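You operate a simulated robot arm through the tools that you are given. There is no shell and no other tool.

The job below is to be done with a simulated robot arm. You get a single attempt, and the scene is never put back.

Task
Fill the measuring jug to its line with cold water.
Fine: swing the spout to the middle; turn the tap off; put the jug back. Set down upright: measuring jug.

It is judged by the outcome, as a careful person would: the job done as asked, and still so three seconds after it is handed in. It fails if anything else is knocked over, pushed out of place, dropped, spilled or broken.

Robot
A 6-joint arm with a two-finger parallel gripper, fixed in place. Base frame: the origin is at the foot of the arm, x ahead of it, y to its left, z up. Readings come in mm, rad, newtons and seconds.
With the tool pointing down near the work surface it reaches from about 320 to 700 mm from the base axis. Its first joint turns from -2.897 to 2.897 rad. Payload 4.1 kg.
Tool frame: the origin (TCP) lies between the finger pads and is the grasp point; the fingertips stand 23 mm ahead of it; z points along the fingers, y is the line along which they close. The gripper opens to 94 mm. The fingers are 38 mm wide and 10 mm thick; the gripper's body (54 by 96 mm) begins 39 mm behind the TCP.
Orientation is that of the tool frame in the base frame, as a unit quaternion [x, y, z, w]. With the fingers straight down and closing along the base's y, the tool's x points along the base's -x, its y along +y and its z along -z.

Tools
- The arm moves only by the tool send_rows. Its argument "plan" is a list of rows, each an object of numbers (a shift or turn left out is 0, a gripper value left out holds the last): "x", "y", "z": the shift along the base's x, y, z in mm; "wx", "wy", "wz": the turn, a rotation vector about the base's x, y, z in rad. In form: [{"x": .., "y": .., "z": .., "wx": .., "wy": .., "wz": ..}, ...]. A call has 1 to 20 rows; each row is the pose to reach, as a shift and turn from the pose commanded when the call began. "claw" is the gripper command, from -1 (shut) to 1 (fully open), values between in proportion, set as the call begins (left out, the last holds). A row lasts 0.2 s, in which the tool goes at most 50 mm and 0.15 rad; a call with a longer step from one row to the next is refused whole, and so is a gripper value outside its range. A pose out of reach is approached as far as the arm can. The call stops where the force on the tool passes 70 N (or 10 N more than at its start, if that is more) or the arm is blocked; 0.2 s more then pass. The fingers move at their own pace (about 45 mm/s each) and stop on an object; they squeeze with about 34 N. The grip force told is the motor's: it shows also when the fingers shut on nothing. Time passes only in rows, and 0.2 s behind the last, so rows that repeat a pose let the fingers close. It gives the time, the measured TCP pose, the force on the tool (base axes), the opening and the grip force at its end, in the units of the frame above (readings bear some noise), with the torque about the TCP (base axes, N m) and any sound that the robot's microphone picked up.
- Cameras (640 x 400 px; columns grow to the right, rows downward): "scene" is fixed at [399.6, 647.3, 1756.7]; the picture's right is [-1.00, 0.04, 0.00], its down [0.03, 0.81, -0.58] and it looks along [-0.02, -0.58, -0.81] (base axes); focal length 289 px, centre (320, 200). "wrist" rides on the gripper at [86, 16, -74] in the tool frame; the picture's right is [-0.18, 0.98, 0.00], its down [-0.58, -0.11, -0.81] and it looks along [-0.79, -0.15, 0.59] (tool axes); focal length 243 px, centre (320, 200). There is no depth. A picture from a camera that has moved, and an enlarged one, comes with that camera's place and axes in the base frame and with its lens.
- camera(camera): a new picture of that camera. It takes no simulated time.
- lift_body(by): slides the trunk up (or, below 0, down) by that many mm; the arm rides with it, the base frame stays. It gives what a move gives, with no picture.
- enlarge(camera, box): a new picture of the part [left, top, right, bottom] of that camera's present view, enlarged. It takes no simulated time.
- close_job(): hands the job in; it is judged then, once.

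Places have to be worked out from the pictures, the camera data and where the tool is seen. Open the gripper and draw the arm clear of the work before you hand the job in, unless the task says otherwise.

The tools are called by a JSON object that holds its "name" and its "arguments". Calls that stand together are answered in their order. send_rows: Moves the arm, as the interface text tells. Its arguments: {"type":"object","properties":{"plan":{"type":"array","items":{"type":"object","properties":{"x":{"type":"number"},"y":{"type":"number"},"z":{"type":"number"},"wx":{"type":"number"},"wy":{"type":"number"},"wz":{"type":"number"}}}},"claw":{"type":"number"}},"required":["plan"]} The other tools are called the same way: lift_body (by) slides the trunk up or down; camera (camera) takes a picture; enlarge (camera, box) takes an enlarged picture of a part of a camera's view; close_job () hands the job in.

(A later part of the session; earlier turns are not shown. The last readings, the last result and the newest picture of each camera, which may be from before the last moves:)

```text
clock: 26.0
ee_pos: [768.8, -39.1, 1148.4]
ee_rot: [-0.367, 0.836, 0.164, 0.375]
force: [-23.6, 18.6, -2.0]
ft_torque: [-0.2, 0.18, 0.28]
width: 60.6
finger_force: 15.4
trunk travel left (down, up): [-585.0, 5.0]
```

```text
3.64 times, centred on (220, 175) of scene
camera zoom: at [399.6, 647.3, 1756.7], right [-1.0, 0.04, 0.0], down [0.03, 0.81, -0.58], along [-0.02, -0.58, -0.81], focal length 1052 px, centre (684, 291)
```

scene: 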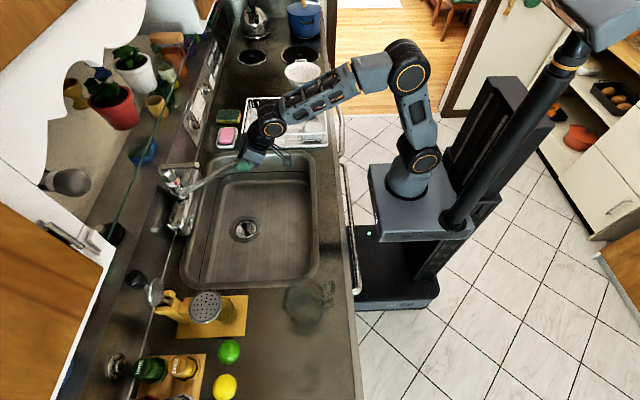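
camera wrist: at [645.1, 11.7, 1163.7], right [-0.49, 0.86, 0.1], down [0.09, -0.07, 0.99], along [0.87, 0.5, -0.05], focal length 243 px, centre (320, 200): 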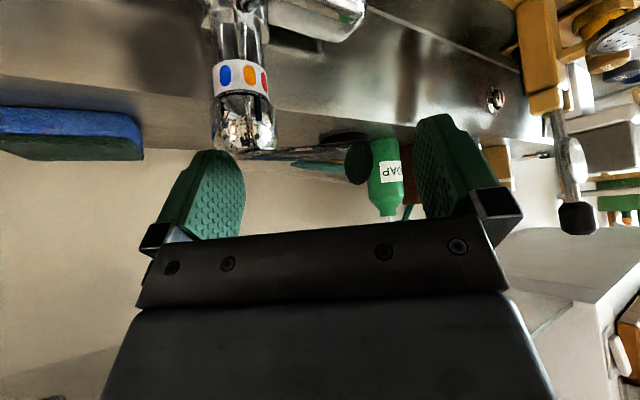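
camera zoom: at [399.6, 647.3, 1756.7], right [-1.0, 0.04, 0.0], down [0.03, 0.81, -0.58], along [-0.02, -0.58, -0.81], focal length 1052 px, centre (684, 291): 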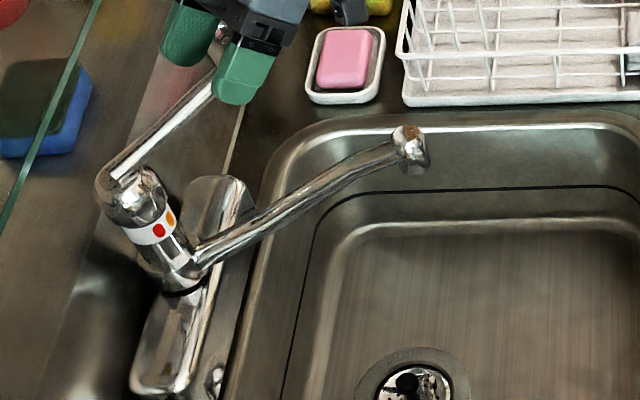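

The sideways force rose to ~30 N and the lever stands at ~45°, mark on blue: it's at the cold stop. I unload, then back out along the tool axis without touching the rod.

{"name": "send_rows", "arguments": {"plan": [{"x": -6.5, "y": 6}, {"x": -6.5, "y": 6}], "claw": 0.3}}

{"name": "send_rows", "arguments": {"plan": [{"x": -10, "y": -11, "z": 13}, {"x": -20, "y": -22, "z": 26}, {"x": -31, "y": -33, "z": 40}, {"x": -45, "y": -47, "z": 60}, {"x": -65, "y": -55, "z": 90}]}}

{"name": "enlarge", "arguments": {"camera": "scene", "box": [150, 120, 290, 230]}}

{"name": "camera", "arguments": {"camera": "wrist"}}

```text
clock: 26.6
ee_pos: [764.1, -37.8, 1147.3]
ee_rot: [-0.364, 0.837, 0.16, 0.375]
force: [0.3, -0.1, 0.2]
ft_torque: [-0.02, -0.02, 0.04]
width: 61.1
finger_force: 0.0
trunk travel left (down, up): [-585.0, 5.0]
```

```text
clock: 27.8
ee_pos: [699.2, -93.6, 1235.3]
ee_rot: [-0.364, 0.837, 0.162, 0.374]
force: [-0.4, 0.1, 0.7]
ft_torque: [0.01, -0.01, -0.01]
width: 61.2
finger_force: 0.0
trunk travel left (down, up): [-585.0, 5.0]
```

```text
3.64 times, centred on (220, 175) of scene
camera zoom: at [399.6, 647.3, 1756.7], right [-1.0, 0.04, 0.0], down [0.03, 0.81, -0.58], along [-0.02, -0.58, -0.81], focal length 1052 px, centre (684, 291)
```

zoom: 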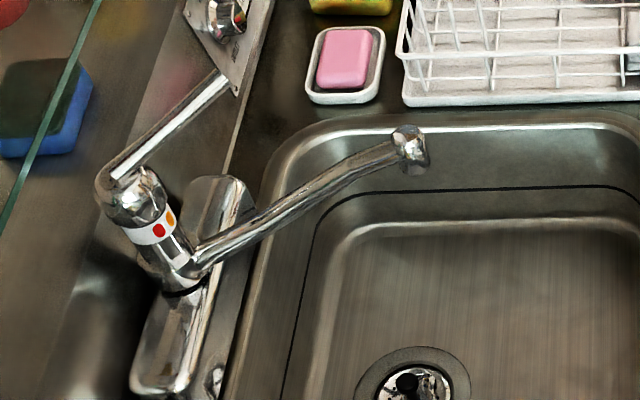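

```text
taken
camera wrist: at [610.7, -164.6, 1218.9], right [-0.64, 0.76, 0.14], down [-0.07, -0.23, 0.97], along [0.77, 0.61, 0.2], focal length 243 px, centre (320, 200)
```

wrist: 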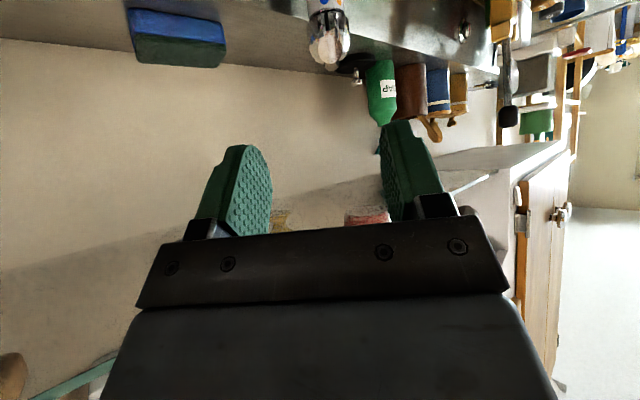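

The tap is set to cold and still closed. Now I return the tool to vertical and travel to above the jug's handle.

{"name": "send_rows", "arguments": {"plan": [{"x": -36, "y": 15, "z": 9, "wx": -0.103, "wy": 0.097}, {"x": -72, "y": 30, "z": 18, "wx": -0.206, "wy": 0.194}, {"x": -108, "y": 45, "z": 27, "wx": -0.309, "wy": 0.291}, {"x": -144, "y": 60, "z": 36, "wx": -0.412, "wy": 0.388}, {"x": -180, "y": 75, "z": 45, "wx": -0.515, "wy": 0.485}, {"x": -216, "y": 90, "z": 54, "wx": -0.619, "wy": 0.582}, {"x": -216, "y": 90, "z": 54, "wx": -0.619, "wy": 0.582}], "claw": 1}}

{"name": "send_rows", "arguments": {"plan": [{"x": -13, "y": 44, "z": -15, "wz": -0.06}, {"x": -27, "y": 88, "z": -30, "wz": -0.12}, {"x": -40, "y": 132, "z": -45, "wz": -0.18}, {"x": -54, "y": 176, "z": -60, "wz": -0.24}, {"x": -68, "y": 220, "z": -75, "wz": -0.3}, {"x": -82, "y": 264, "z": -90, "wz": -0.34}, {"x": -100, "y": 305, "z": -105, "wz": -0.34}, {"x": -115, "y": 345, "z": -125, "wz": -0.34}, {"x": -128, "y": 380, "z": -150, "wz": -0.34}, {"x": -128, "y": 385, "z": -160, "wz": -0.34}, {"x": -128, "y": 385, "z": -160, "wz": -0.34}]}}

{"name": "camera", "arguments": {"camera": "wrist"}}

{"name": "enlarge", "arguments": {"camera": "scene", "box": [255, 250, 385, 350]}}

```text
clock: 29.4
ee_pos: [482.7, -1.2, 1291.2]
ee_rot: [-0.399, 0.917, 0.001, -0.006]
force: [0.1, 1.0, 0.5]
ft_torque: [0.0, 0.0, 0.01]
width: 94.1
finger_force: 0.0
trunk travel left (down, up): [-585.0, 5.0]
```

```text
clock: 31.8
ee_pos: [354.1, 382.8, 1128.5]
ee_rot: [-0.237, 0.971, 0.0, -0.004]
force: [0.3, -0.5, -0.5]
ft_torque: [0.02, 0.03, -0.03]
width: 94.1
finger_force: 0.0
trunk travel left (down, up): [-585.0, 5.0]
```

```text
taken
camera wrist: at [272.0, 357.7, 1202.9], right [-0.29, 0.96, 0.0], down [0.57, 0.17, 0.8], along [0.77, 0.23, -0.6], focal length 243 px, centre (320, 200)
```

wrist: 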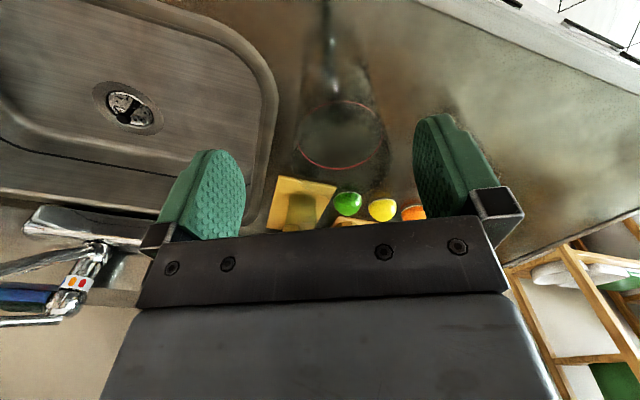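

```text
4.00 times, centred on (320, 300) of scene
camera zoom: at [399.6, 647.3, 1756.7], right [-1.0, 0.04, 0.0], down [0.03, 0.81, -0.58], along [-0.02, -0.58, -0.81], focal length 1158 px, centre (320, -200)
```

zoom: 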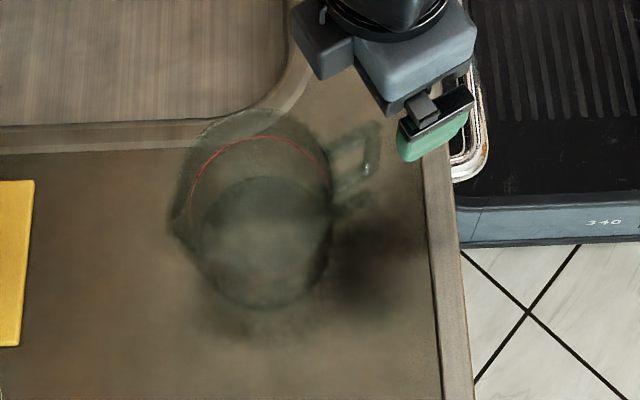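

{"name": "enlarge", "arguments": {"camera": "wrist", "box": [260, 0, 400, 180]}}

{"name": "enlarge", "arguments": {"camera": "scene", "box": [290, 260, 340, 300]}}

```text
2.22 times, centred on (330, 90) of wrist
camera zoom: at [272.0, 357.7, 1202.9], right [-0.29, 0.96, 0.0], down [0.57, 0.17, 0.8], along [0.77, 0.23, -0.6], focal length 539 px, centre (298, 444)
```

zoom: 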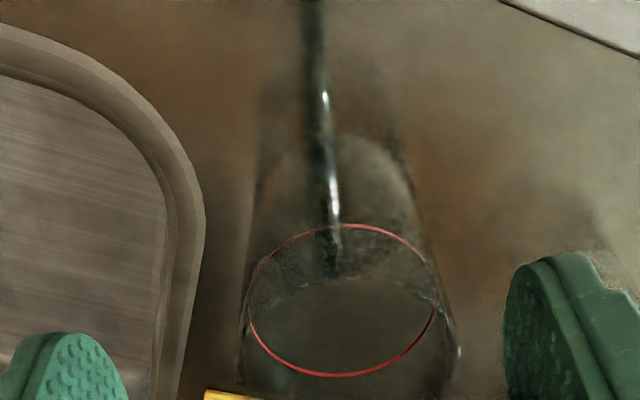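

```text
10.00 times, centred on (315, 280) of scene
camera zoom: at [399.6, 647.3, 1756.7], right [-1.0, 0.04, 0.0], down [0.03, 0.81, -0.58], along [-0.02, -0.58, -0.81], focal length 2894 px, centre (370, -600)
```

zoom: 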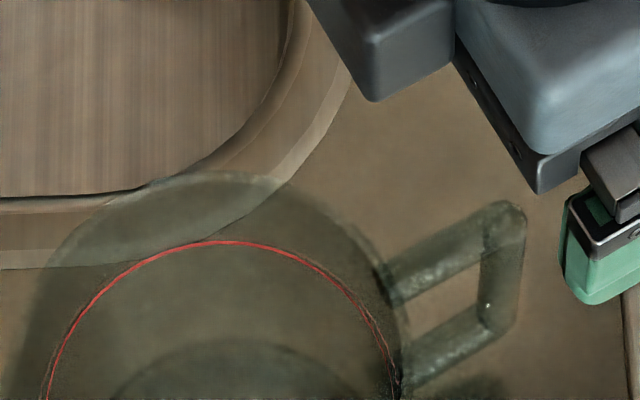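

The tool yaw matches the handle plane; the handle bar is around (354, 390) with its top corner near z≈1020. I descend partway above it and look again.

{"name": "send_rows", "arguments": {"plan": [{"x": 3, "y": 5, "z": -25}, {"x": 6.5, "y": 9.5, "z": -45}, {"x": 6.5, "y": 9.5, "z": -63}, {"x": 6.5, "y": 9.5, "z": -63}]}}

{"name": "enlarge", "arguments": {"camera": "wrist", "box": [200, 60, 440, 220]}}

{"name": "enlarge", "arguments": {"camera": "scene", "box": [280, 250, 360, 310]}}

```text
clock: 32.8
ee_pos: [363.5, 391.1, 1068.3]
ee_rot: [-0.237, 0.971, 0.0, -0.004]
force: [-0.5, -0.7, -1.2]
ft_torque: [0.01, -0.02, -0.02]
width: 93.8
finger_force: 0.1
trunk travel left (down, up): [-585.0, 5.0]
```

```text
2.50 times, centred on (320, 140) of wrist
camera zoom: at [280.2, 366.1, 1142.7], right [-0.29, 0.96, 0.0], down [0.57, 0.17, 0.8], along [0.77, 0.23, -0.6], focal length 606 px, centre (320, 350)
```

zoom: 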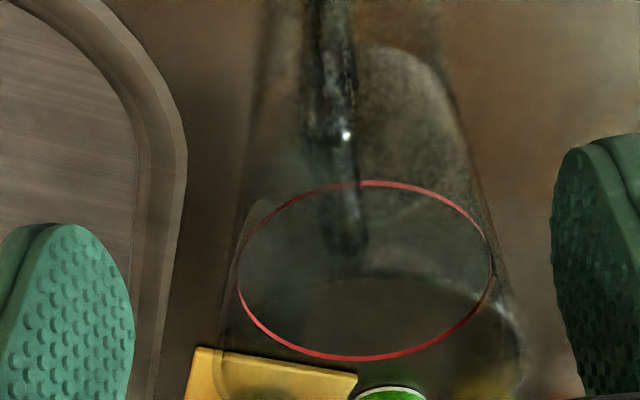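

```text
6.67 times, centred on (320, 280) of scene
camera zoom: at [399.6, 647.3, 1756.7], right [-1.0, 0.04, 0.0], down [0.03, 0.81, -0.58], along [-0.02, -0.58, -0.81], focal length 1930 px, centre (320, -333)
```

zoom: 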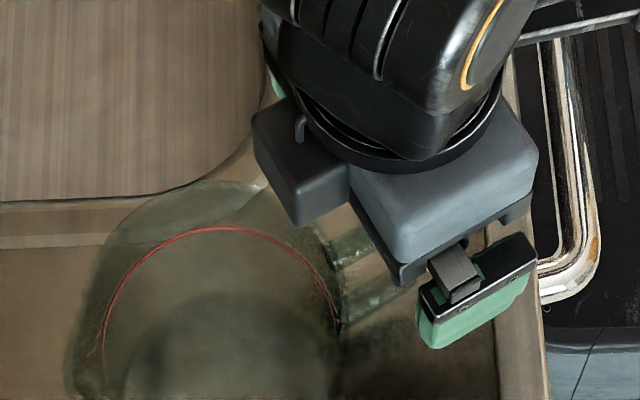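

The top bar of the handle is at z≈1022, about 4 mm to the tool's +y side. I adjust sideways and outward and descend so the pads straddle the handle with the palm just above it.

{"name": "send_rows", "arguments": {"plan": [{"x": -9.7, "y": 0.1, "z": -10}, {"x": -9.7, "y": 0.1, "z": -28}, {"x": -9.7, "y": 0.1, "z": -48}, {"x": -9.7, "y": 0.1, "z": -66}, {"x": -9.7, "y": 0.1, "z": -66}]}}

{"name": "enlarge", "arguments": {"camera": "wrist", "box": [200, 60, 440, 220]}}

{"name": "enlarge", "arguments": {"camera": "scene", "box": [280, 250, 360, 310]}}

```text
clock: 34.0
ee_pos: [351.8, 392.5, 1002.1]
ee_rot: [-0.239, 0.971, 0.002, -0.004]
force: [-0.3, 0.4, -0.1]
ft_torque: [0.0, 0.0, 0.0]
width: 94.0
finger_force: 0.1
trunk travel left (down, up): [-585.0, 5.0]
```

```text
2.50 times, centred on (320, 140) of wrist
camera zoom: at [269.1, 368.1, 1075.7], right [-0.29, 0.96, 0.0], down [0.57, 0.17, 0.8], along [0.77, 0.23, -0.6], focal length 606 px, centre (320, 350)
```

zoom: 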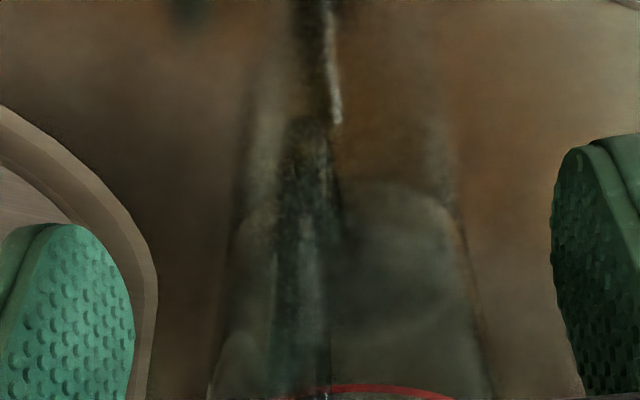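

```text
6.67 times, centred on (320, 280) of scene
camera zoom: at [399.6, 647.3, 1756.7], right [-1.0, 0.04, 0.0], down [0.03, 0.81, -0.58], along [-0.02, -0.58, -0.81], focal length 1930 px, centre (320, -333)
```

zoom: 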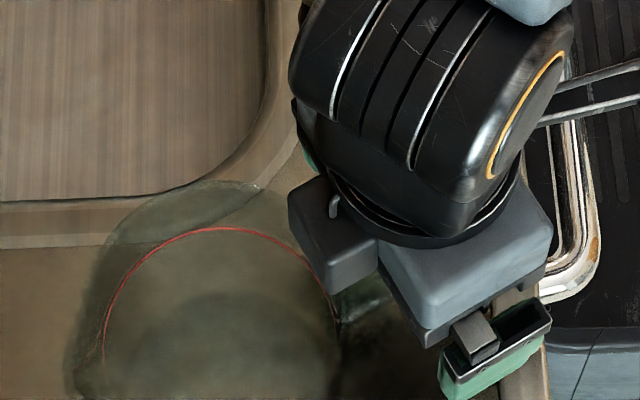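

The bar is 3 mm off-centre toward -y of the tool. I correct, lower 6 mm more, and close gently on the handle.

{"name": "send_rows", "arguments": {"plan": [{"x": 1.4, "y": -2.7, "z": -3}, {"x": 1.4, "y": -2.7, "z": -6}, {"x": 1.4, "y": -2.7, "z": -6}]}}

{"name": "send_rows", "arguments": {"plan": [{}, {}, {}, {}, {}, {}, {}], "claw": -1}}

{"name": "enlarge", "arguments": {"camera": "wrist", "box": [200, 60, 440, 220]}}

{"name": "enlarge", "arguments": {"camera": "scene", "box": [260, 250, 360, 330]}}

```text
clock: 34.8
ee_pos: [354.9, 390.1, 994.8]
ee_rot: [-0.238, 0.971, 0.001, -0.004]
force: [-0.3, -0.5, 0.5]
ft_torque: [0.02, 0.01, 0.0]
width: 93.8
finger_force: 0.0
trunk travel left (down, up): [-585.0, 5.0]
```

```text
clock: 36.4
ee_pos: [353.1, 391.2, 996.4]
ee_rot: [-0.238, 0.971, 0.001, -0.005]
force: [0.0, -1.1, 1.1]
ft_torque: [-0.14, -0.08, -0.06]
width: 11.6
finger_force: 34.3
trunk travel left (down, up): [-585.0, 5.0]
```

```text
2.50 times, centred on (320, 140) of wrist
camera zoom: at [270.9, 365.5, 1069.8], right [-0.29, 0.96, 0.0], down [0.57, 0.17, 0.8], along [0.77, 0.23, -0.6], focal length 606 px, centre (320, 350)
```

zoom: 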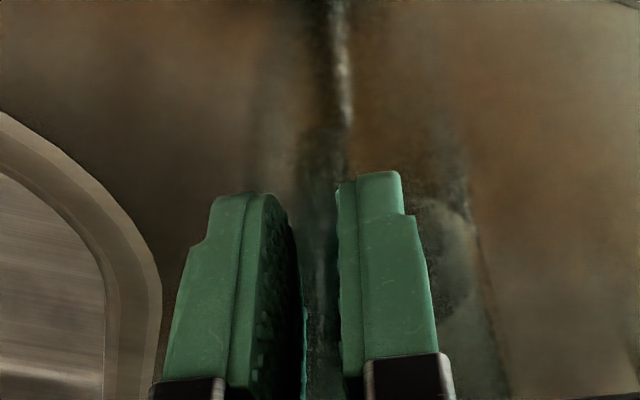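

```text
5.00 times, centred on (310, 290) of scene
camera zoom: at [399.6, 647.3, 1756.7], right [-1.0, 0.04, 0.0], down [0.03, 0.81, -0.58], along [-0.02, -0.58, -0.81], focal length 1447 px, centre (370, -250)
```

zoom: 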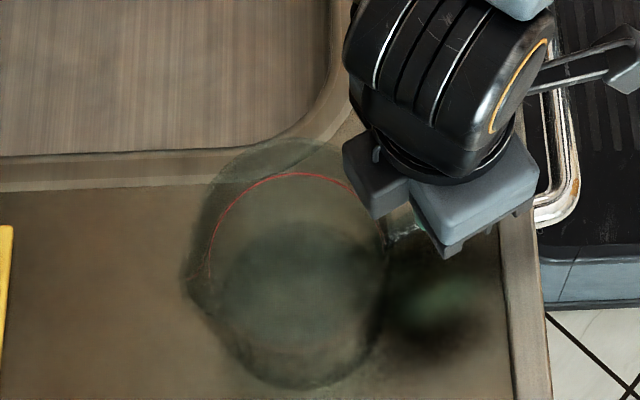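

Gripping the handle (11.6 mm). I lift slowly and check the load and whether the jug stays upright.

{"name": "send_rows", "arguments": {"plan": [{"z": 4}, {"z": 10}, {"z": 18}, {"z": 26}, {"z": 26}]}}

{"name": "enlarge", "arguments": {"camera": "scene", "box": [260, 250, 360, 330]}}

{"name": "camera", "arguments": {"camera": "wrist"}}

```text
clock: 37.6
ee_pos: [353.6, 392.8, 1021.6]
ee_rot: [-0.238, 0.971, 0.0, -0.005]
force: [-0.7, 0.0, -1.5]
ft_torque: [-0.08, 0.13, -0.04]
width: 11.7
finger_force: 34.3
trunk travel left (down, up): [-585.0, 5.0]
```

```text
5.00 times, centred on (310, 290) of scene
camera zoom: at [399.6, 647.3, 1756.7], right [-1.0, 0.04, 0.0], down [0.03, 0.81, -0.58], along [-0.02, -0.58, -0.81], focal length 1447 px, centre (370, -250)
```

zoom: 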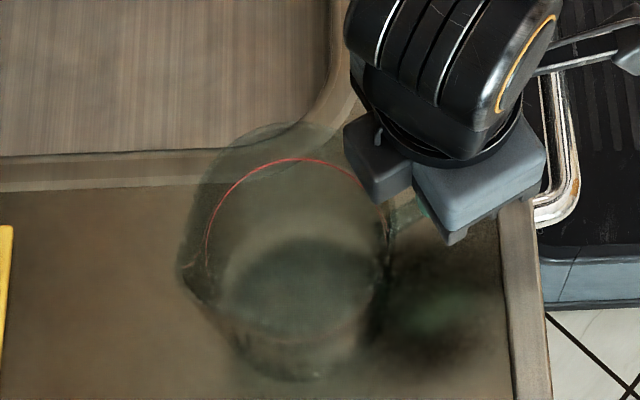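

```text
taken
camera wrist: at [270.1, 366.7, 1095.9], right [-0.29, 0.96, 0.0], down [0.57, 0.17, 0.8], along [0.77, 0.23, -0.6], focal length 243 px, centre (320, 200)
```

wrist: 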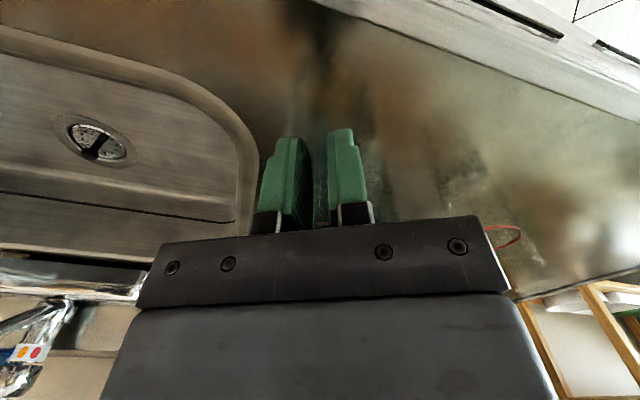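

The jug is lifted level; it weighs about 150 g. I carry it over the sink's front half, turning the handle toward the robot.

{"name": "send_rows", "arguments": {"plan": [{"z": 12}, {"z": 26}, {"x": 4, "y": -16, "z": 28, "wz": -0.024}, {"x": 11, "y": -46, "z": 28, "wz": -0.07}, {"x": 19, "y": -82, "z": 28, "wz": -0.12}, {"x": 27, "y": -118, "z": 28, "wz": -0.17}, {"x": 35, "y": -154, "z": 28, "wz": -0.22}, {"x": 43, "y": -190, "z": 28, "wz": -0.27}, {"x": 51, "y": -226, "z": 28, "wz": -0.32}, {"x": 59, "y": -262, "z": 28, "wz": -0.37}, {"x": 67, "y": -298, "z": 28, "wz": -0.42}, {"x": 74, "y": -322, "z": 28, "wz": -0.46}, {"x": 76, "y": -334, "z": 28, "wz": -0.478}, {"x": 76, "y": -334, "z": 28, "wz": -0.478}]}}

{"name": "camera", "arguments": {"camera": "scene"}}

{"name": "enlarge", "arguments": {"camera": "scene", "box": [190, 120, 350, 240]}}

```text
clock: 40.6
ee_pos: [429.8, 55.9, 1049.6]
ee_rot: [-0.001, 1.0, 0.002, -0.004]
force: [-0.6, 0.3, -2.5]
ft_torque: [0.02, 0.18, 0.03]
width: 11.7
finger_force: 33.9
trunk travel left (down, up): [-585.0, 5.0]
```

```text
taken
```

scene: 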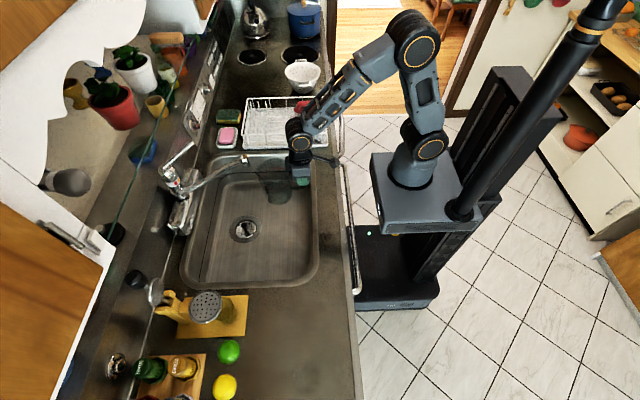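

```text
3.33 times, centred on (270, 180) of scene
camera zoom: at [399.6, 647.3, 1756.7], right [-1.0, 0.04, 0.0], down [0.03, 0.81, -0.58], along [-0.02, -0.58, -0.81], focal length 965 px, centre (487, 267)
```

zoom: 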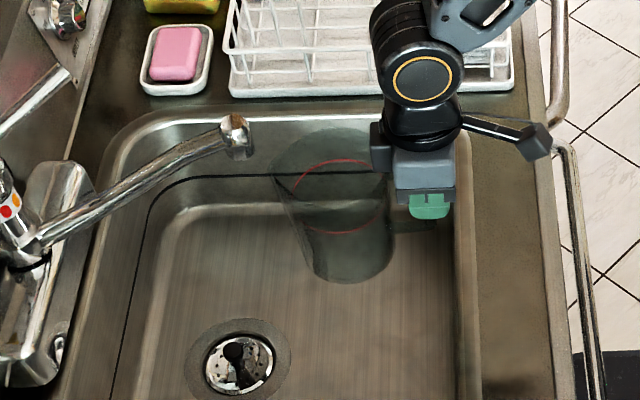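

The jug hangs level, clear of the spout. I lower it into the bowl, then move it under the spout.

{"name": "send_rows", "arguments": {"plan": [{"z": -15}, {"z": -40}, {"z": -68}, {"z": -96}, {"z": -124}, {"z": -142}, {"z": -150}, {"z": -150}]}}

{"name": "send_rows", "arguments": {"plan": [{"x": 10}, {"x": 25, "y": 1}, {"x": 42, "y": 2}, {"x": 56, "y": 2}, {"x": 56, "y": 2}]}}

{"name": "enlarge", "arguments": {"camera": "scene", "box": [190, 120, 350, 240]}}

{"name": "camera", "arguments": {"camera": "wrist"}}

```text
clock: 42.4
ee_pos: [430.0, 57.8, 900.5]
ee_rot: [-0.001, 1.0, 0.002, -0.004]
force: [-0.2, 0.0, -1.8]
ft_torque: [0.01, 0.18, 0.01]
width: 11.9
finger_force: 33.7
trunk travel left (down, up): [-585.0, 5.0]
```

```text
clock: 43.6
ee_pos: [485.0, 59.8, 900.9]
ee_rot: [-0.002, 1.0, 0.001, -0.004]
force: [0.5, -0.1, -1.5]
ft_torque: [0.0, 0.18, -0.01]
width: 11.4
finger_force: 34.4
trunk travel left (down, up): [-585.0, 5.0]
```

```text
3.33 times, centred on (270, 180) of scene
camera zoom: at [399.6, 647.3, 1756.7], right [-1.0, 0.04, 0.0], down [0.03, 0.81, -0.58], along [-0.02, -0.58, -0.81], focal length 965 px, centre (487, 267)
```

zoom: 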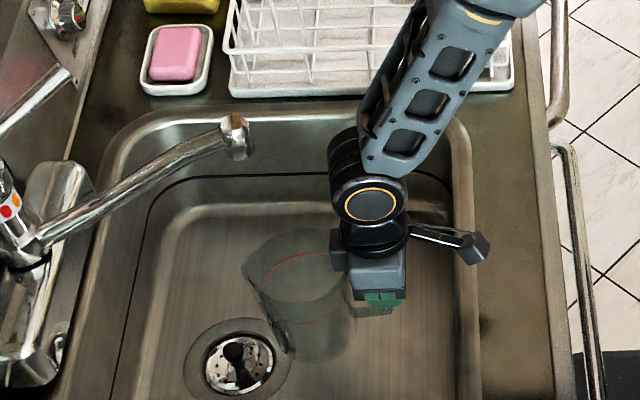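

```text
taken
camera wrist: at [400.1, 75.8, 975.4], right [0.18, 0.98, 0.0], down [0.59, -0.11, 0.8], along [0.79, -0.14, -0.6], focal length 243 px, centre (320, 200)
```

wrist: 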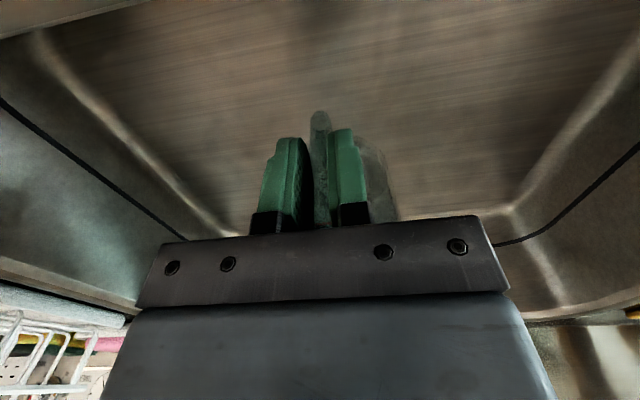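

The jug is level below the spout. I lower it toward the floor in decreasing steps, watching the force.

{"name": "send_rows", "arguments": {"plan": [{"z": -12}, {"z": -26}, {"z": -38}, {"z": -46}, {"z": -46}]}}

{"name": "send_rows", "arguments": {"plan": [{"z": -2}, {"z": -4}, {"z": -4}]}}

{"name": "enlarge", "arguments": {"camera": "scene", "box": [230, 170, 310, 230]}}

```text
clock: 44.8
ee_pos: [487.3, 58.7, 854.4]
ee_rot: [-0.001, 1.0, 0.002, -0.004]
force: [0.1, 0.4, -2.2]
ft_torque: [0.0, 0.15, 0.02]
width: 11.8
finger_force: 34.3
trunk travel left (down, up): [-585.0, 5.0]
```

```text
clock: 45.6
ee_pos: [486.9, 59.2, 850.4]
ee_rot: [0.0, 1.0, 0.002, -0.004]
force: [0.6, 0.1, -1.9]
ft_torque: [-0.01, 0.14, 0.03]
width: 11.7
finger_force: 34.5
trunk travel left (down, up): [-585.0, 5.0]
```

```text
6.67 times, centred on (270, 200) of scene
camera zoom: at [399.6, 647.3, 1756.7], right [-1.0, 0.04, 0.0], down [0.03, 0.81, -0.58], along [-0.02, -0.58, -0.81], focal length 1930 px, centre (653, 200)
```

zoom: 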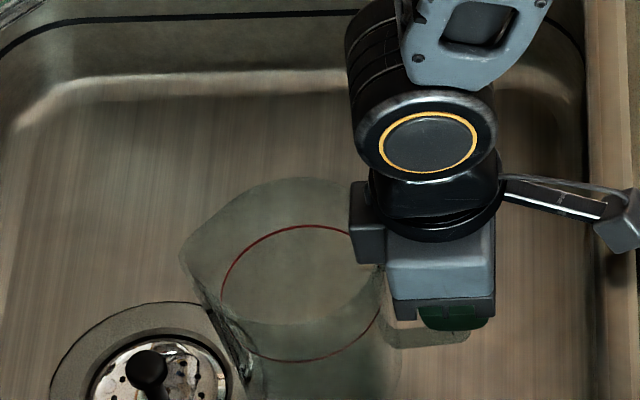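

{"name": "send_rows", "arguments": {"plan": [{"z": -2}, {"z": -4}, {"z": -4}]}}

{"name": "enlarge", "arguments": {"camera": "scene", "box": [230, 195, 310, 255]}}

```text
clock: 46.4
ee_pos: [485.2, 59.6, 845.3]
ee_rot: [-0.001, 1.0, 0.001, -0.005]
force: [-0.4, -0.3, -1.6]
ft_torque: [-0.02, 0.17, 0.01]
width: 11.9
finger_force: 34.3
trunk travel left (down, up): [-585.0, 5.0]
```

```text
6.67 times, centred on (270, 225) of scene
camera zoom: at [399.6, 647.3, 1756.7], right [-1.0, 0.04, 0.0], down [0.03, 0.81, -0.58], along [-0.02, -0.58, -0.81], focal length 1930 px, centre (653, 33)
```

zoom: 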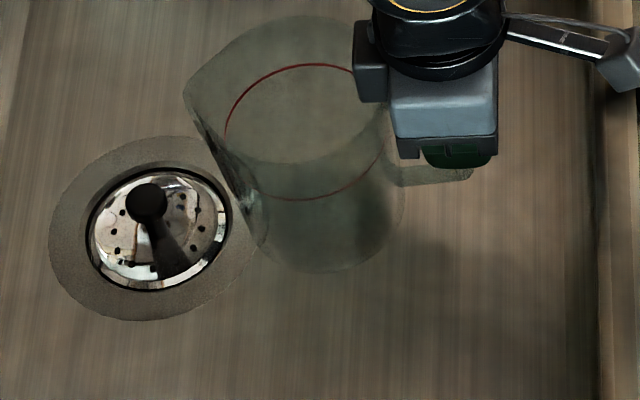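

The base just about touches the flange's edge in view, which is harmless. I continue lowering in small steps.

{"name": "send_rows", "arguments": {"plan": [{"x": -1, "z": -2}, {"x": -2, "z": -4}, {"x": -2, "z": -4}]}}

{"name": "send_rows", "arguments": {"plan": [{"z": -2}, {"z": -4}, {"z": -4}]}}

```text
clock: 47.4
ee_pos: [486.9, 58.4, 846.3]
ee_rot: [0.001, 1.0, 0.002, 0.0]
force: [-0.4, 1.0, 27.2]
ft_torque: [0.19, 3.16, -0.15]
width: 11.6
finger_force: 34.2
trunk travel left (down, up): [-585.0, 5.0]
stopped in row 3: the force on the tool passed its limit at 71 N (the readings are from after the stop); the commanded pose is now the measured one
```

```text
clock: 47.9
ee_pos: [485.4, 59.9, 846.5]
ee_rot: [0.0, 1.0, 0.003, 0.001]
force: [-5.8, -2.5, 31.8]
ft_torque: [0.41, 3.17, 0.24]
width: 11.5
finger_force: 33.9
trunk travel left (down, up): [-585.0, 5.0]
stopped in row 2: the force on the tool passed its limit at 76 N (the readings are from after the stop); the commanded pose is now the measured one
```

Contact with the floor at TCP z≈846. I ease back up a little to relieve the push.

{"name": "send_rows", "arguments": {"plan": [{"z": 0.7}, {"z": 0.7}]}}

{"name": "enlarge", "arguments": {"camera": "scene", "box": [230, 195, 310, 255]}}

```text
clock: 48.5
ee_pos: [486.2, 58.5, 846.8]
ee_rot: [0.0, 1.0, 0.002, 0.002]
force: [-8.8, -0.1, 31.0]
ft_torque: [0.28, 2.81, 0.07]
width: 11.9
finger_force: 34.1
trunk travel left (down, up): [-585.0, 5.0]
```

```text
6.67 times, centred on (270, 225) of scene
camera zoom: at [399.6, 647.3, 1756.7], right [-1.0, 0.04, 0.0], down [0.03, 0.81, -0.58], along [-0.02, -0.58, -0.81], focal length 1930 px, centre (653, 33)
```

zoom: 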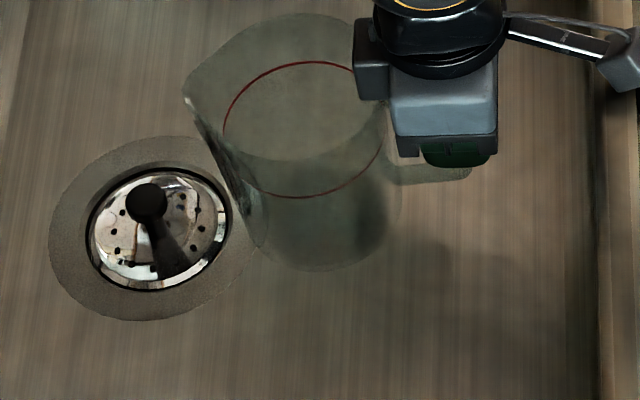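

The torque shows the contact is about 100 mm behind the TCP: it's the wrist camera on the sink's front rim, not the jug on the floor. I raise, then swing the tool around the jug's axis by 1.05 rad so the camera stays over the bowl.

{"name": "send_rows", "arguments": {"plan": [{"z": 5}, {"z": 20}, {"z": 40}, {"z": 52}, {"z": 52}]}}

{"name": "send_rows", "arguments": {"plan": [{"x": 0.7, "y": -10.8, "wz": 0.13}, {"x": 2.8, "y": -21.5, "wz": 0.26}, {"x": 6.3, "y": -31.8, "wz": 0.39}, {"x": 11.1, "y": -41.5, "wz": 0.52}, {"x": 17, "y": -50.6, "wz": 0.65}, {"x": 24.2, "y": -58.8, "wz": 0.78}, {"x": 32.3, "y": -66, "wz": 0.91}, {"x": 42, "y": -72.5, "wz": 1.05}, {"x": 42, "y": -72.5, "wz": 1.05}]}}

{"name": "enlarge", "arguments": {"camera": "scene", "box": [190, 130, 350, 250]}}

{"name": "camera", "arguments": {"camera": "wrist"}}

```text
clock: 49.7
ee_pos: [485.5, 60.0, 895.8]
ee_rot: [0.001, 1.0, 0.002, 0.001]
force: [0.9, 0.3, -1.4]
ft_torque: [-0.01, 0.15, 0.02]
width: 11.7
finger_force: 34.6
trunk travel left (down, up): [-585.0, 5.0]
```

```text
clock: 51.7
ee_pos: [529.7, -12.8, 894.7]
ee_rot: [-0.502, 0.865, 0.003, -0.001]
force: [-0.1, -0.2, -2.3]
ft_torque: [-0.12, 0.09, 0.02]
width: 11.5
finger_force: 34.1
trunk travel left (down, up): [-585.0, 5.0]
```

```text
3.33 times, centred on (270, 190) of scene
camera zoom: at [399.6, 647.3, 1756.7], right [-1.0, 0.04, 0.0], down [0.03, 0.81, -0.58], along [-0.02, -0.58, -0.81], focal length 965 px, centre (487, 233)
```

zoom: 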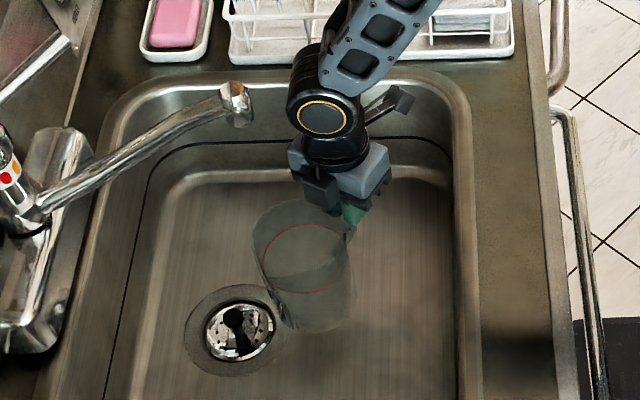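

```text
taken
camera wrist: at [473.3, -80.3, 968.0], right [-0.76, 0.65, 0.01], down [0.39, 0.45, 0.81], along [0.52, 0.62, -0.59], focal length 243 px, centre (320, 200)
```

wrist: 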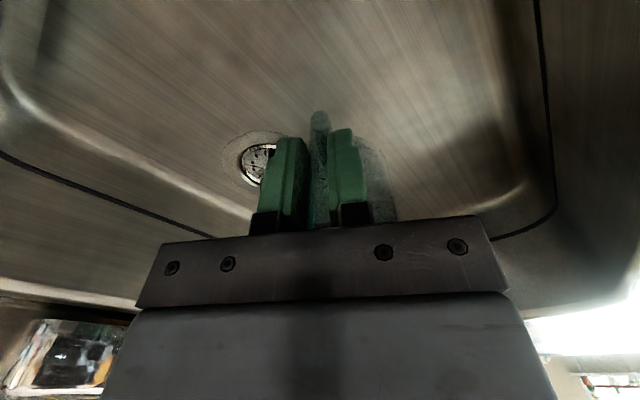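

Clear view of the jug now, and the camera is inside the bowl. I lower again in steps, watching force and torque.

{"name": "send_rows", "arguments": {"plan": [{"z": -14}, {"z": -28}, {"z": -40}, {"z": -46}, {"z": -46}]}}

{"name": "send_rows", "arguments": {"plan": [{"z": -2}, {"z": -4}, {"z": -4}]}}

{"name": "send_rows", "arguments": {"plan": [{"z": -1.5}, {"z": -3}, {"z": -3}]}}

```text
clock: 52.9
ee_pos: [531.1, -13.7, 850.7]
ee_rot: [-0.501, 0.865, 0.003, 0.0]
force: [-0.3, 0.0, -2.2]
ft_torque: [-0.15, 0.06, 0.0]
width: 11.7
finger_force: 34.4
trunk travel left (down, up): [-585.0, 5.0]
```

```text
clock: 53.7
ee_pos: [531.5, -13.0, 847.8]
ee_rot: [-0.501, 0.866, 0.002, -0.001]
force: [0.1, 0.1, -3.1]
ft_torque: [-0.15, 0.04, -0.01]
width: 11.9
finger_force: 33.9
trunk travel left (down, up): [-585.0, 5.0]
```

```text
clock: 54.5
ee_pos: [530.1, -13.6, 843.8]
ee_rot: [-0.501, 0.866, 0.003, 0.0]
force: [0.5, -0.3, -1.4]
ft_torque: [-0.15, 0.07, -0.01]
width: 11.6
finger_force: 34.0
trunk travel left (down, up): [-585.0, 5.0]
```

No contact yet at z≈844; I continue in 3 mm steps.

{"name": "send_rows", "arguments": {"plan": [{"z": -1.5}, {"z": -3}, {"z": -3}]}}

{"name": "enlarge", "arguments": {"camera": "scene", "box": [230, 185, 310, 245]}}

```text
clock: 55.3
ee_pos: [531.7, -13.3, 840.7]
ee_rot: [-0.5, 0.866, 0.003, -0.001]
force: [0.4, 0.2, -2.0]
ft_torque: [-0.11, 0.09, -0.02]
width: 11.6
finger_force: 33.7
trunk travel left (down, up): [-585.0, 5.0]
```

```text
6.67 times, centred on (270, 215) of scene
camera zoom: at [399.6, 647.3, 1756.7], right [-1.0, 0.04, 0.0], down [0.03, 0.81, -0.58], along [-0.02, -0.58, -0.81], focal length 1930 px, centre (653, 100)
```

zoom: 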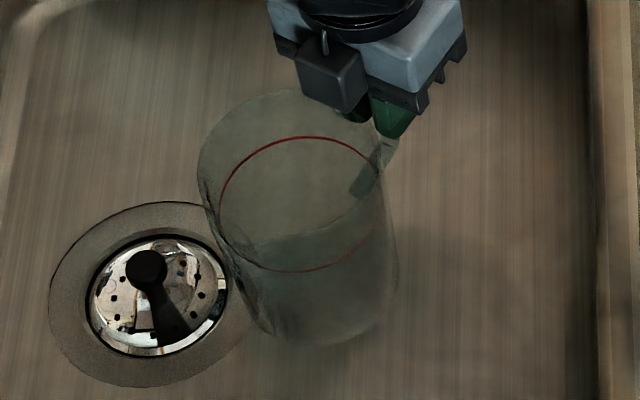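

{"name": "send_rows", "arguments": {"plan": [{"z": -1.5}, {"z": -3}, {"z": -3}]}}

{"name": "send_rows", "arguments": {"plan": [{"z": -1}, {"z": -2}, {"z": -2}]}}

```text
clock: 56.1
ee_pos: [529.8, -12.7, 838.0]
ee_rot: [-0.501, 0.865, 0.003, 0.0]
force: [-0.1, -0.8, -2.3]
ft_torque: [-0.14, 0.07, -0.02]
width: 11.6
finger_force: 33.7
trunk travel left (down, up): [-585.0, 5.0]
```

```text
clock: 56.9
ee_pos: [529.7, -12.7, 835.3]
ee_rot: [-0.501, 0.865, 0.003, -0.001]
force: [0.7, -0.4, -2.0]
ft_torque: [-0.11, 0.05, 0.0]
width: 11.8
finger_force: 33.9
trunk travel left (down, up): [-585.0, 5.0]
```

Still hanging free; I continue downward.

{"name": "send_rows", "arguments": {"plan": [{"z": -1.5}, {"z": -3}, {"z": -3}]}}

{"name": "send_rows", "arguments": {"plan": [{"z": -1}, {"z": -2}, {"z": -2}]}}

{"name": "send_rows", "arguments": {"plan": [{"z": -1}, {"z": -2}, {"z": -2}]}}

```text
clock: 57.7
ee_pos: [529.7, -11.5, 832.9]
ee_rot: [-0.501, 0.865, 0.003, -0.001]
force: [0.1, -0.2, -1.8]
ft_torque: [-0.13, 0.11, 0.0]
width: 11.7
finger_force: 34.1
trunk travel left (down, up): [-585.0, 5.0]
```

```text
clock: 58.5
ee_pos: [529.7, -13.0, 830.9]
ee_rot: [-0.501, 0.865, 0.003, -0.001]
force: [0.1, 0.1, -2.8]
ft_torque: [-0.11, 0.05, 0.0]
width: 11.9
finger_force: 34.2
trunk travel left (down, up): [-585.0, 5.0]
```

```text
clock: 59.3
ee_pos: [530.0, -13.3, 830.1]
ee_rot: [-0.501, 0.865, 0.002, 0.002]
force: [-1.5, 2.4, 12.0]
ft_torque: [0.5, -0.24, 0.08]
width: 11.8
finger_force: 34.0
trunk travel left (down, up): [-585.0, 5.0]
```

Now the jug rests on the floor (12 N at the base). I ease up 1 mm and open the gripper.

{"name": "send_rows", "arguments": {"plan": [{"z": 0.8}, {"z": 0.8}]}}

{"name": "send_rows", "arguments": {"plan": [{}, {}, {}, {}], "claw": 0}}

{"name": "enlarge", "arguments": {"camera": "scene", "box": [230, 185, 310, 245]}}

{"name": "camera", "arguments": {"camera": "wrist"}}

```text
clock: 59.9
ee_pos: [530.3, -12.9, 830.0]
ee_rot: [-0.5, 0.866, 0.003, 0.0]
force: [-0.3, -1.4, 11.7]
ft_torque: [0.22, -0.37, -0.02]
width: 11.5
finger_force: 34.4
trunk travel left (down, up): [-585.0, 5.0]
```

```text
clock: 60.9
ee_pos: [531.4, -12.0, 830.1]
ee_rot: [-0.5, 0.866, 0.003, -0.001]
force: [0.1, -0.9, 0.5]
ft_torque: [-0.02, 0.0, -0.01]
width: 47.1
finger_force: 0.0
trunk travel left (down, up): [-585.0, 5.0]
```

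```text
6.67 times, centred on (270, 215) of scene
camera zoom: at [399.6, 647.3, 1756.7], right [-1.0, 0.04, 0.0], down [0.03, 0.81, -0.58], along [-0.02, -0.58, -0.81], focal length 1930 px, centre (653, 100)
```

zoom: 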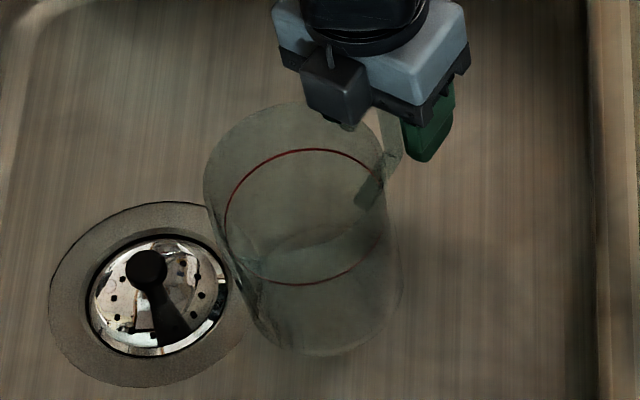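

```text
taken
camera wrist: at [474.3, -79.4, 902.9], right [-0.76, 0.65, 0.01], down [0.39, 0.45, 0.81], along [0.52, 0.62, -0.59], focal length 243 px, centre (320, 200)
```

wrist: 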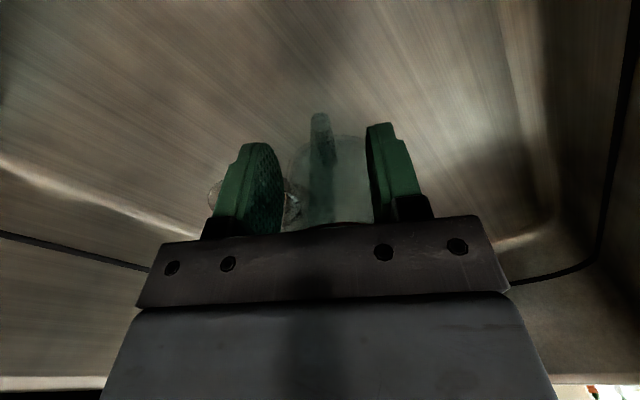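

The jug stands upright on the sink floor, its axis about (572, 60), and the spout outlet projects well inside its mouth. I rise straight up off the handle and draw back.

{"name": "send_rows", "arguments": {"plan": [{"z": 10}, {"z": 30}, {"z": 60}, {"z": 95}, {"z": 130}, {"z": 130}]}}

{"name": "send_rows", "arguments": {"plan": [{"x": -20, "y": -15, "z": 30}, {"x": -40, "y": -30, "z": 60}, {"x": -55, "y": -45, "z": 95}, {"x": -60, "y": -60, "z": 135}, {"x": -60, "y": -75, "z": 175}, {"x": -60, "y": -90, "z": 215}, {"x": -60, "y": -100, "z": 250}, {"x": -60, "y": -100, "z": 280}], "claw": 0.3}}

{"name": "enlarge", "arguments": {"camera": "scene", "box": [190, 130, 350, 250]}}

```text
clock: 62.3
ee_pos: [529.1, -9.2, 958.8]
ee_rot: [-0.501, 0.865, 0.003, -0.001]
force: [0.0, -0.2, 0.0]
ft_torque: [0.03, -0.01, 0.01]
width: 47.0
finger_force: 0.0
trunk travel left (down, up): [-585.0, 5.0]
```

```text
clock: 64.1
ee_pos: [467.6, -112.9, 1243.2]
ee_rot: [-0.501, 0.865, 0.002, 0.0]
force: [0.1, 1.4, 0.6]
ft_torque: [0.0, -0.01, 0.01]
width: 60.9
finger_force: 0.1
trunk travel left (down, up): [-585.0, 5.0]
```

```text
3.33 times, centred on (270, 190) of scene
camera zoom: at [399.6, 647.3, 1756.7], right [-1.0, 0.04, 0.0], down [0.03, 0.81, -0.58], along [-0.02, -0.58, -0.81], focal length 965 px, centre (487, 233)
```

zoom: 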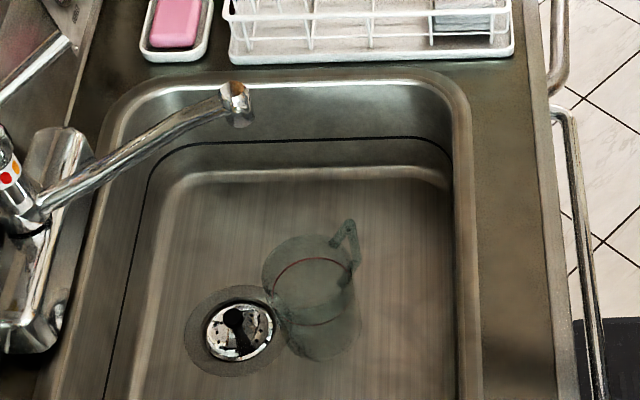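

Jug in place. Now I go back to the lever, aligned with it at 45° yaw and a steeper tilt for reach.

{"name": "send_rows", "arguments": {"plan": [{"x": 30, "y": -2, "wz": -0.09}, {"x": 60, "y": -5, "wz": -0.18}, {"x": 92, "y": -7, "wz": -0.265}, {"x": 92, "y": -7, "wz": -0.265}]}}

{"name": "send_rows", "arguments": {"plan": [{"x": 17, "y": 0, "z": 0, "wx": 0.09, "wy": -0.09}, {"x": 34, "y": 0, "z": 0, "wx": 0.18, "wy": -0.18}, {"x": 51, "y": 5, "z": 0, "wx": 0.27, "wy": -0.27}, {"x": 68, "y": 10, "z": -5, "wx": 0.36, "wy": -0.36}, {"x": 85, "y": 15, "z": -10, "wx": 0.45, "wy": -0.45}, {"x": 102, "y": 20, "z": -20, "wx": 0.54, "wy": -0.54}, {"x": 119, "y": 27, "z": -30, "wx": 0.63, "wy": -0.63}, {"x": 140, "y": 40, "z": -43, "wx": 0.707, "wy": -0.707}, {"x": 140, "y": 40, "z": -43, "wx": 0.707, "wy": -0.707}]}}

{"name": "camera", "arguments": {"camera": "wrist"}}

{"name": "enlarge", "arguments": {"camera": "scene", "box": [140, 110, 280, 220]}}

```text
clock: 65.1
ee_pos: [561.3, -118.8, 1241.7]
ee_rot: [-0.382, 0.924, 0.003, 0.0]
force: [0.4, -0.3, 0.1]
ft_torque: [0.0, 0.05, -0.03]
width: 61.3
finger_force: 0.1
trunk travel left (down, up): [-585.0, 5.0]
```

```text
clock: 67.1
ee_pos: [703.9, -77.6, 1197.3]
ee_rot: [-0.336, 0.81, 0.186, 0.443]
force: [1.0, 0.5, -0.7]
ft_torque: [0.04, 0.04, 0.0]
width: 61.0
finger_force: 0.1
trunk travel left (down, up): [-585.0, 5.0]
```

```text
taken
camera wrist: at [615.3, -144.8, 1163.7], right [-0.63, 0.76, 0.16], down [-0.18, -0.34, 0.92], along [0.76, 0.55, 0.35], focal length 243 px, centre (320, 200)
```

wrist: 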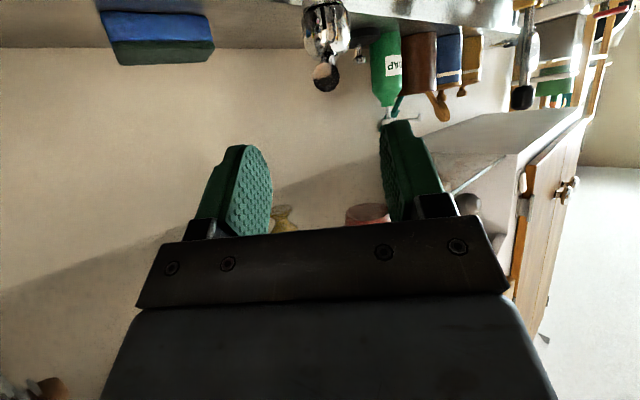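

```text
3.64 times, centred on (210, 165) of scene
camera zoom: at [399.6, 647.3, 1756.7], right [-1.0, 0.04, 0.0], down [0.03, 0.81, -0.58], along [-0.02, -0.58, -0.81], focal length 1052 px, centre (720, 327)
```

zoom: 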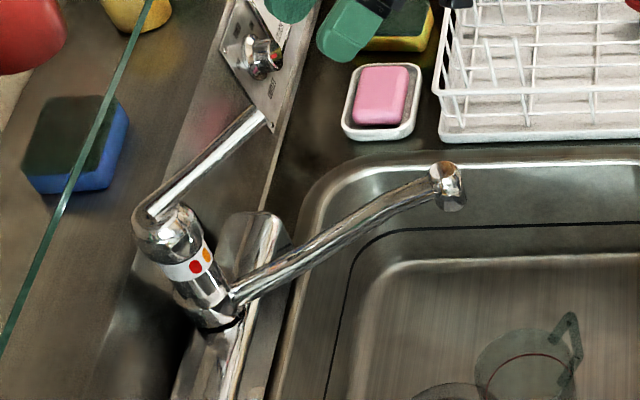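

The lever tip is confirmed at about (755, -22, 1145), straight ahead along the tool axis. I advance so the rod enters between the fingers.

{"name": "send_rows", "arguments": {"plan": [{"x": 20, "y": 21, "z": -18}, {"x": 38, "y": 40, "z": -35}, {"x": 52, "y": 55, "z": -48}, {"x": 61, "y": 65, "z": -56}, {"x": 61, "y": 65, "z": -56}]}}

{"name": "camera", "arguments": {"camera": "wrist"}}

{"name": "enlarge", "arguments": {"camera": "scene", "box": [140, 110, 280, 220]}}

```text
clock: 68.3
ee_pos: [763.1, -13.3, 1141.0]
ee_rot: [-0.337, 0.81, 0.187, 0.443]
force: [-0.8, 1.3, -0.2]
ft_torque: [0.0, -0.03, 0.0]
width: 61.4
finger_force: 0.1
trunk travel left (down, up): [-585.0, 5.0]
```

```text
taken
camera wrist: at [674.3, -79.5, 1106.8], right [-0.63, 0.76, 0.16], down [-0.18, -0.34, 0.92], along [0.76, 0.55, 0.35], focal length 243 px, centre (320, 200)
```

wrist: 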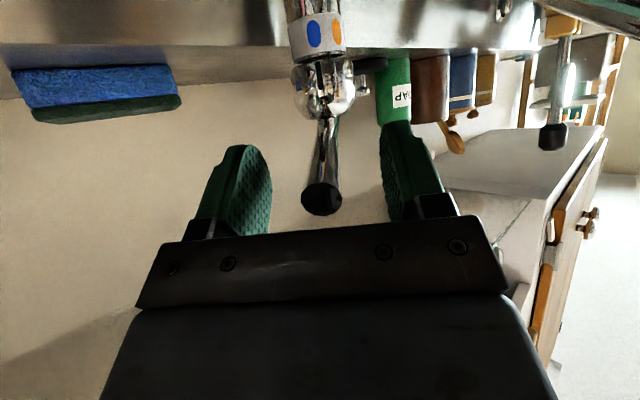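

```text
3.64 times, centred on (210, 165) of scene
camera zoom: at [399.6, 647.3, 1756.7], right [-1.0, 0.04, 0.0], down [0.03, 0.81, -0.58], along [-0.02, -0.58, -0.81], focal length 1052 px, centre (720, 327)
```

zoom: 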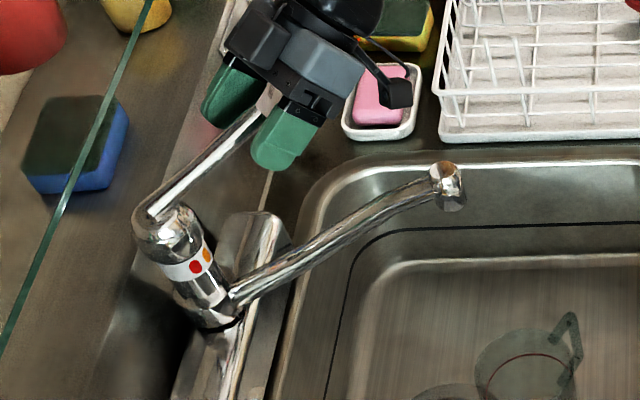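

The rod is well centred between the pads; I close on it.

{"name": "send_rows", "arguments": {"plan": [{}, {}, {}, {}, {}], "claw": -1}}

{"name": "enlarge", "arguments": {"camera": "wrist", "box": [200, 0, 460, 220]}}

```text
clock: 69.5
ee_pos: [762.0, -13.3, 1141.3]
ee_rot: [-0.336, 0.811, 0.185, 0.442]
force: [-2.0, 2.1, -0.6]
ft_torque: [-0.12, 0.03, -0.27]
width: 17.9
finger_force: 44.9
trunk travel left (down, up): [-585.0, 5.0]
```

```text
1.82 times, centred on (330, 110) of wrist
camera zoom: at [673.9, -79.3, 1106.9], right [-0.63, 0.76, 0.16], down [-0.18, -0.34, 0.92], along [0.76, 0.55, 0.35], focal length 441 px, centre (302, 364)
```

zoom: 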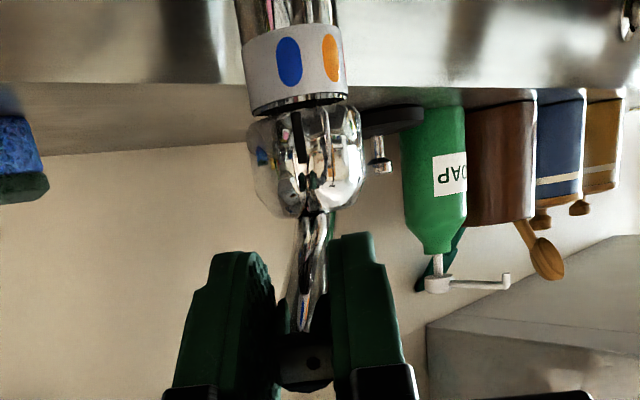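

Rod gripped. I raise the lever slightly along its arc and check whether water starts.

{"name": "send_rows", "arguments": {"plan": [{"x": 1.7, "y": 1.7, "z": 5.2}, {"x": 3.5, "y": 3.5, "z": 10.4}]}}

{"name": "enlarge", "arguments": {"camera": "scene", "box": [190, 140, 310, 240]}}

```text
clock: 70.1
ee_pos: [765.2, -10.2, 1149.8]
ee_rot: [-0.337, 0.81, 0.187, 0.442]
force: [-16.6, 1.6, -9.7]
ft_torque: [-1.0, 0.78, -0.3]
width: 18.2
finger_force: 45.1
trunk travel left (down, up): [-585.0, 5.0]
```

```text
4.00 times, centred on (250, 190) of scene
camera zoom: at [399.6, 647.3, 1756.7], right [-1.0, 0.04, 0.0], down [0.03, 0.81, -0.58], along [-0.02, -0.58, -0.81], focal length 1158 px, centre (600, 240)
```

zoom: 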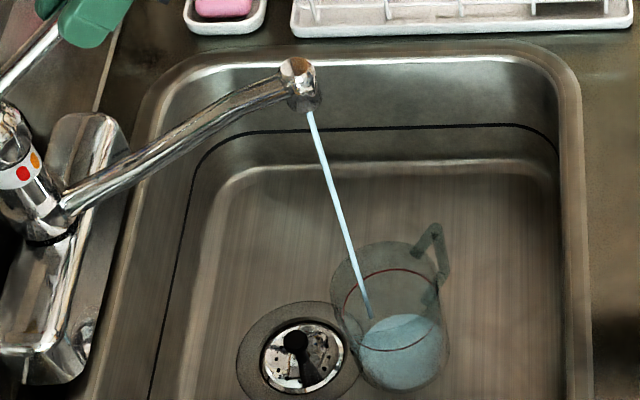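

Water is running into the jug. I zoom in on the level (no time passes).

{"name": "enlarge", "arguments": {"camera": "scene", "box": [265, 190, 309, 244]}}

```text
7.41 times, centred on (287, 217) of scene
camera zoom: at [399.6, 647.3, 1756.7], right [-1.0, 0.04, 0.0], down [0.03, 0.81, -0.58], along [-0.02, -0.58, -0.81], focal length 2144 px, centre (564, 74)
```

zoom: 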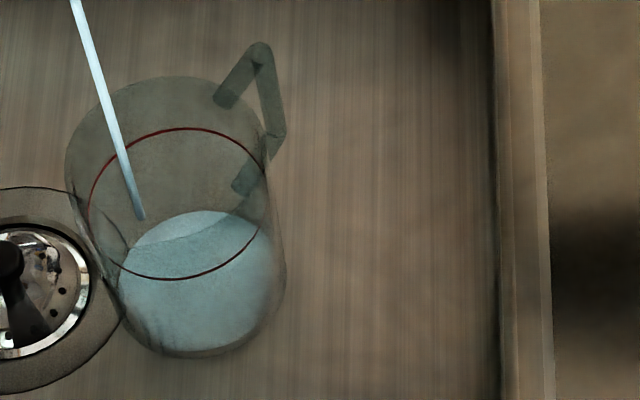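

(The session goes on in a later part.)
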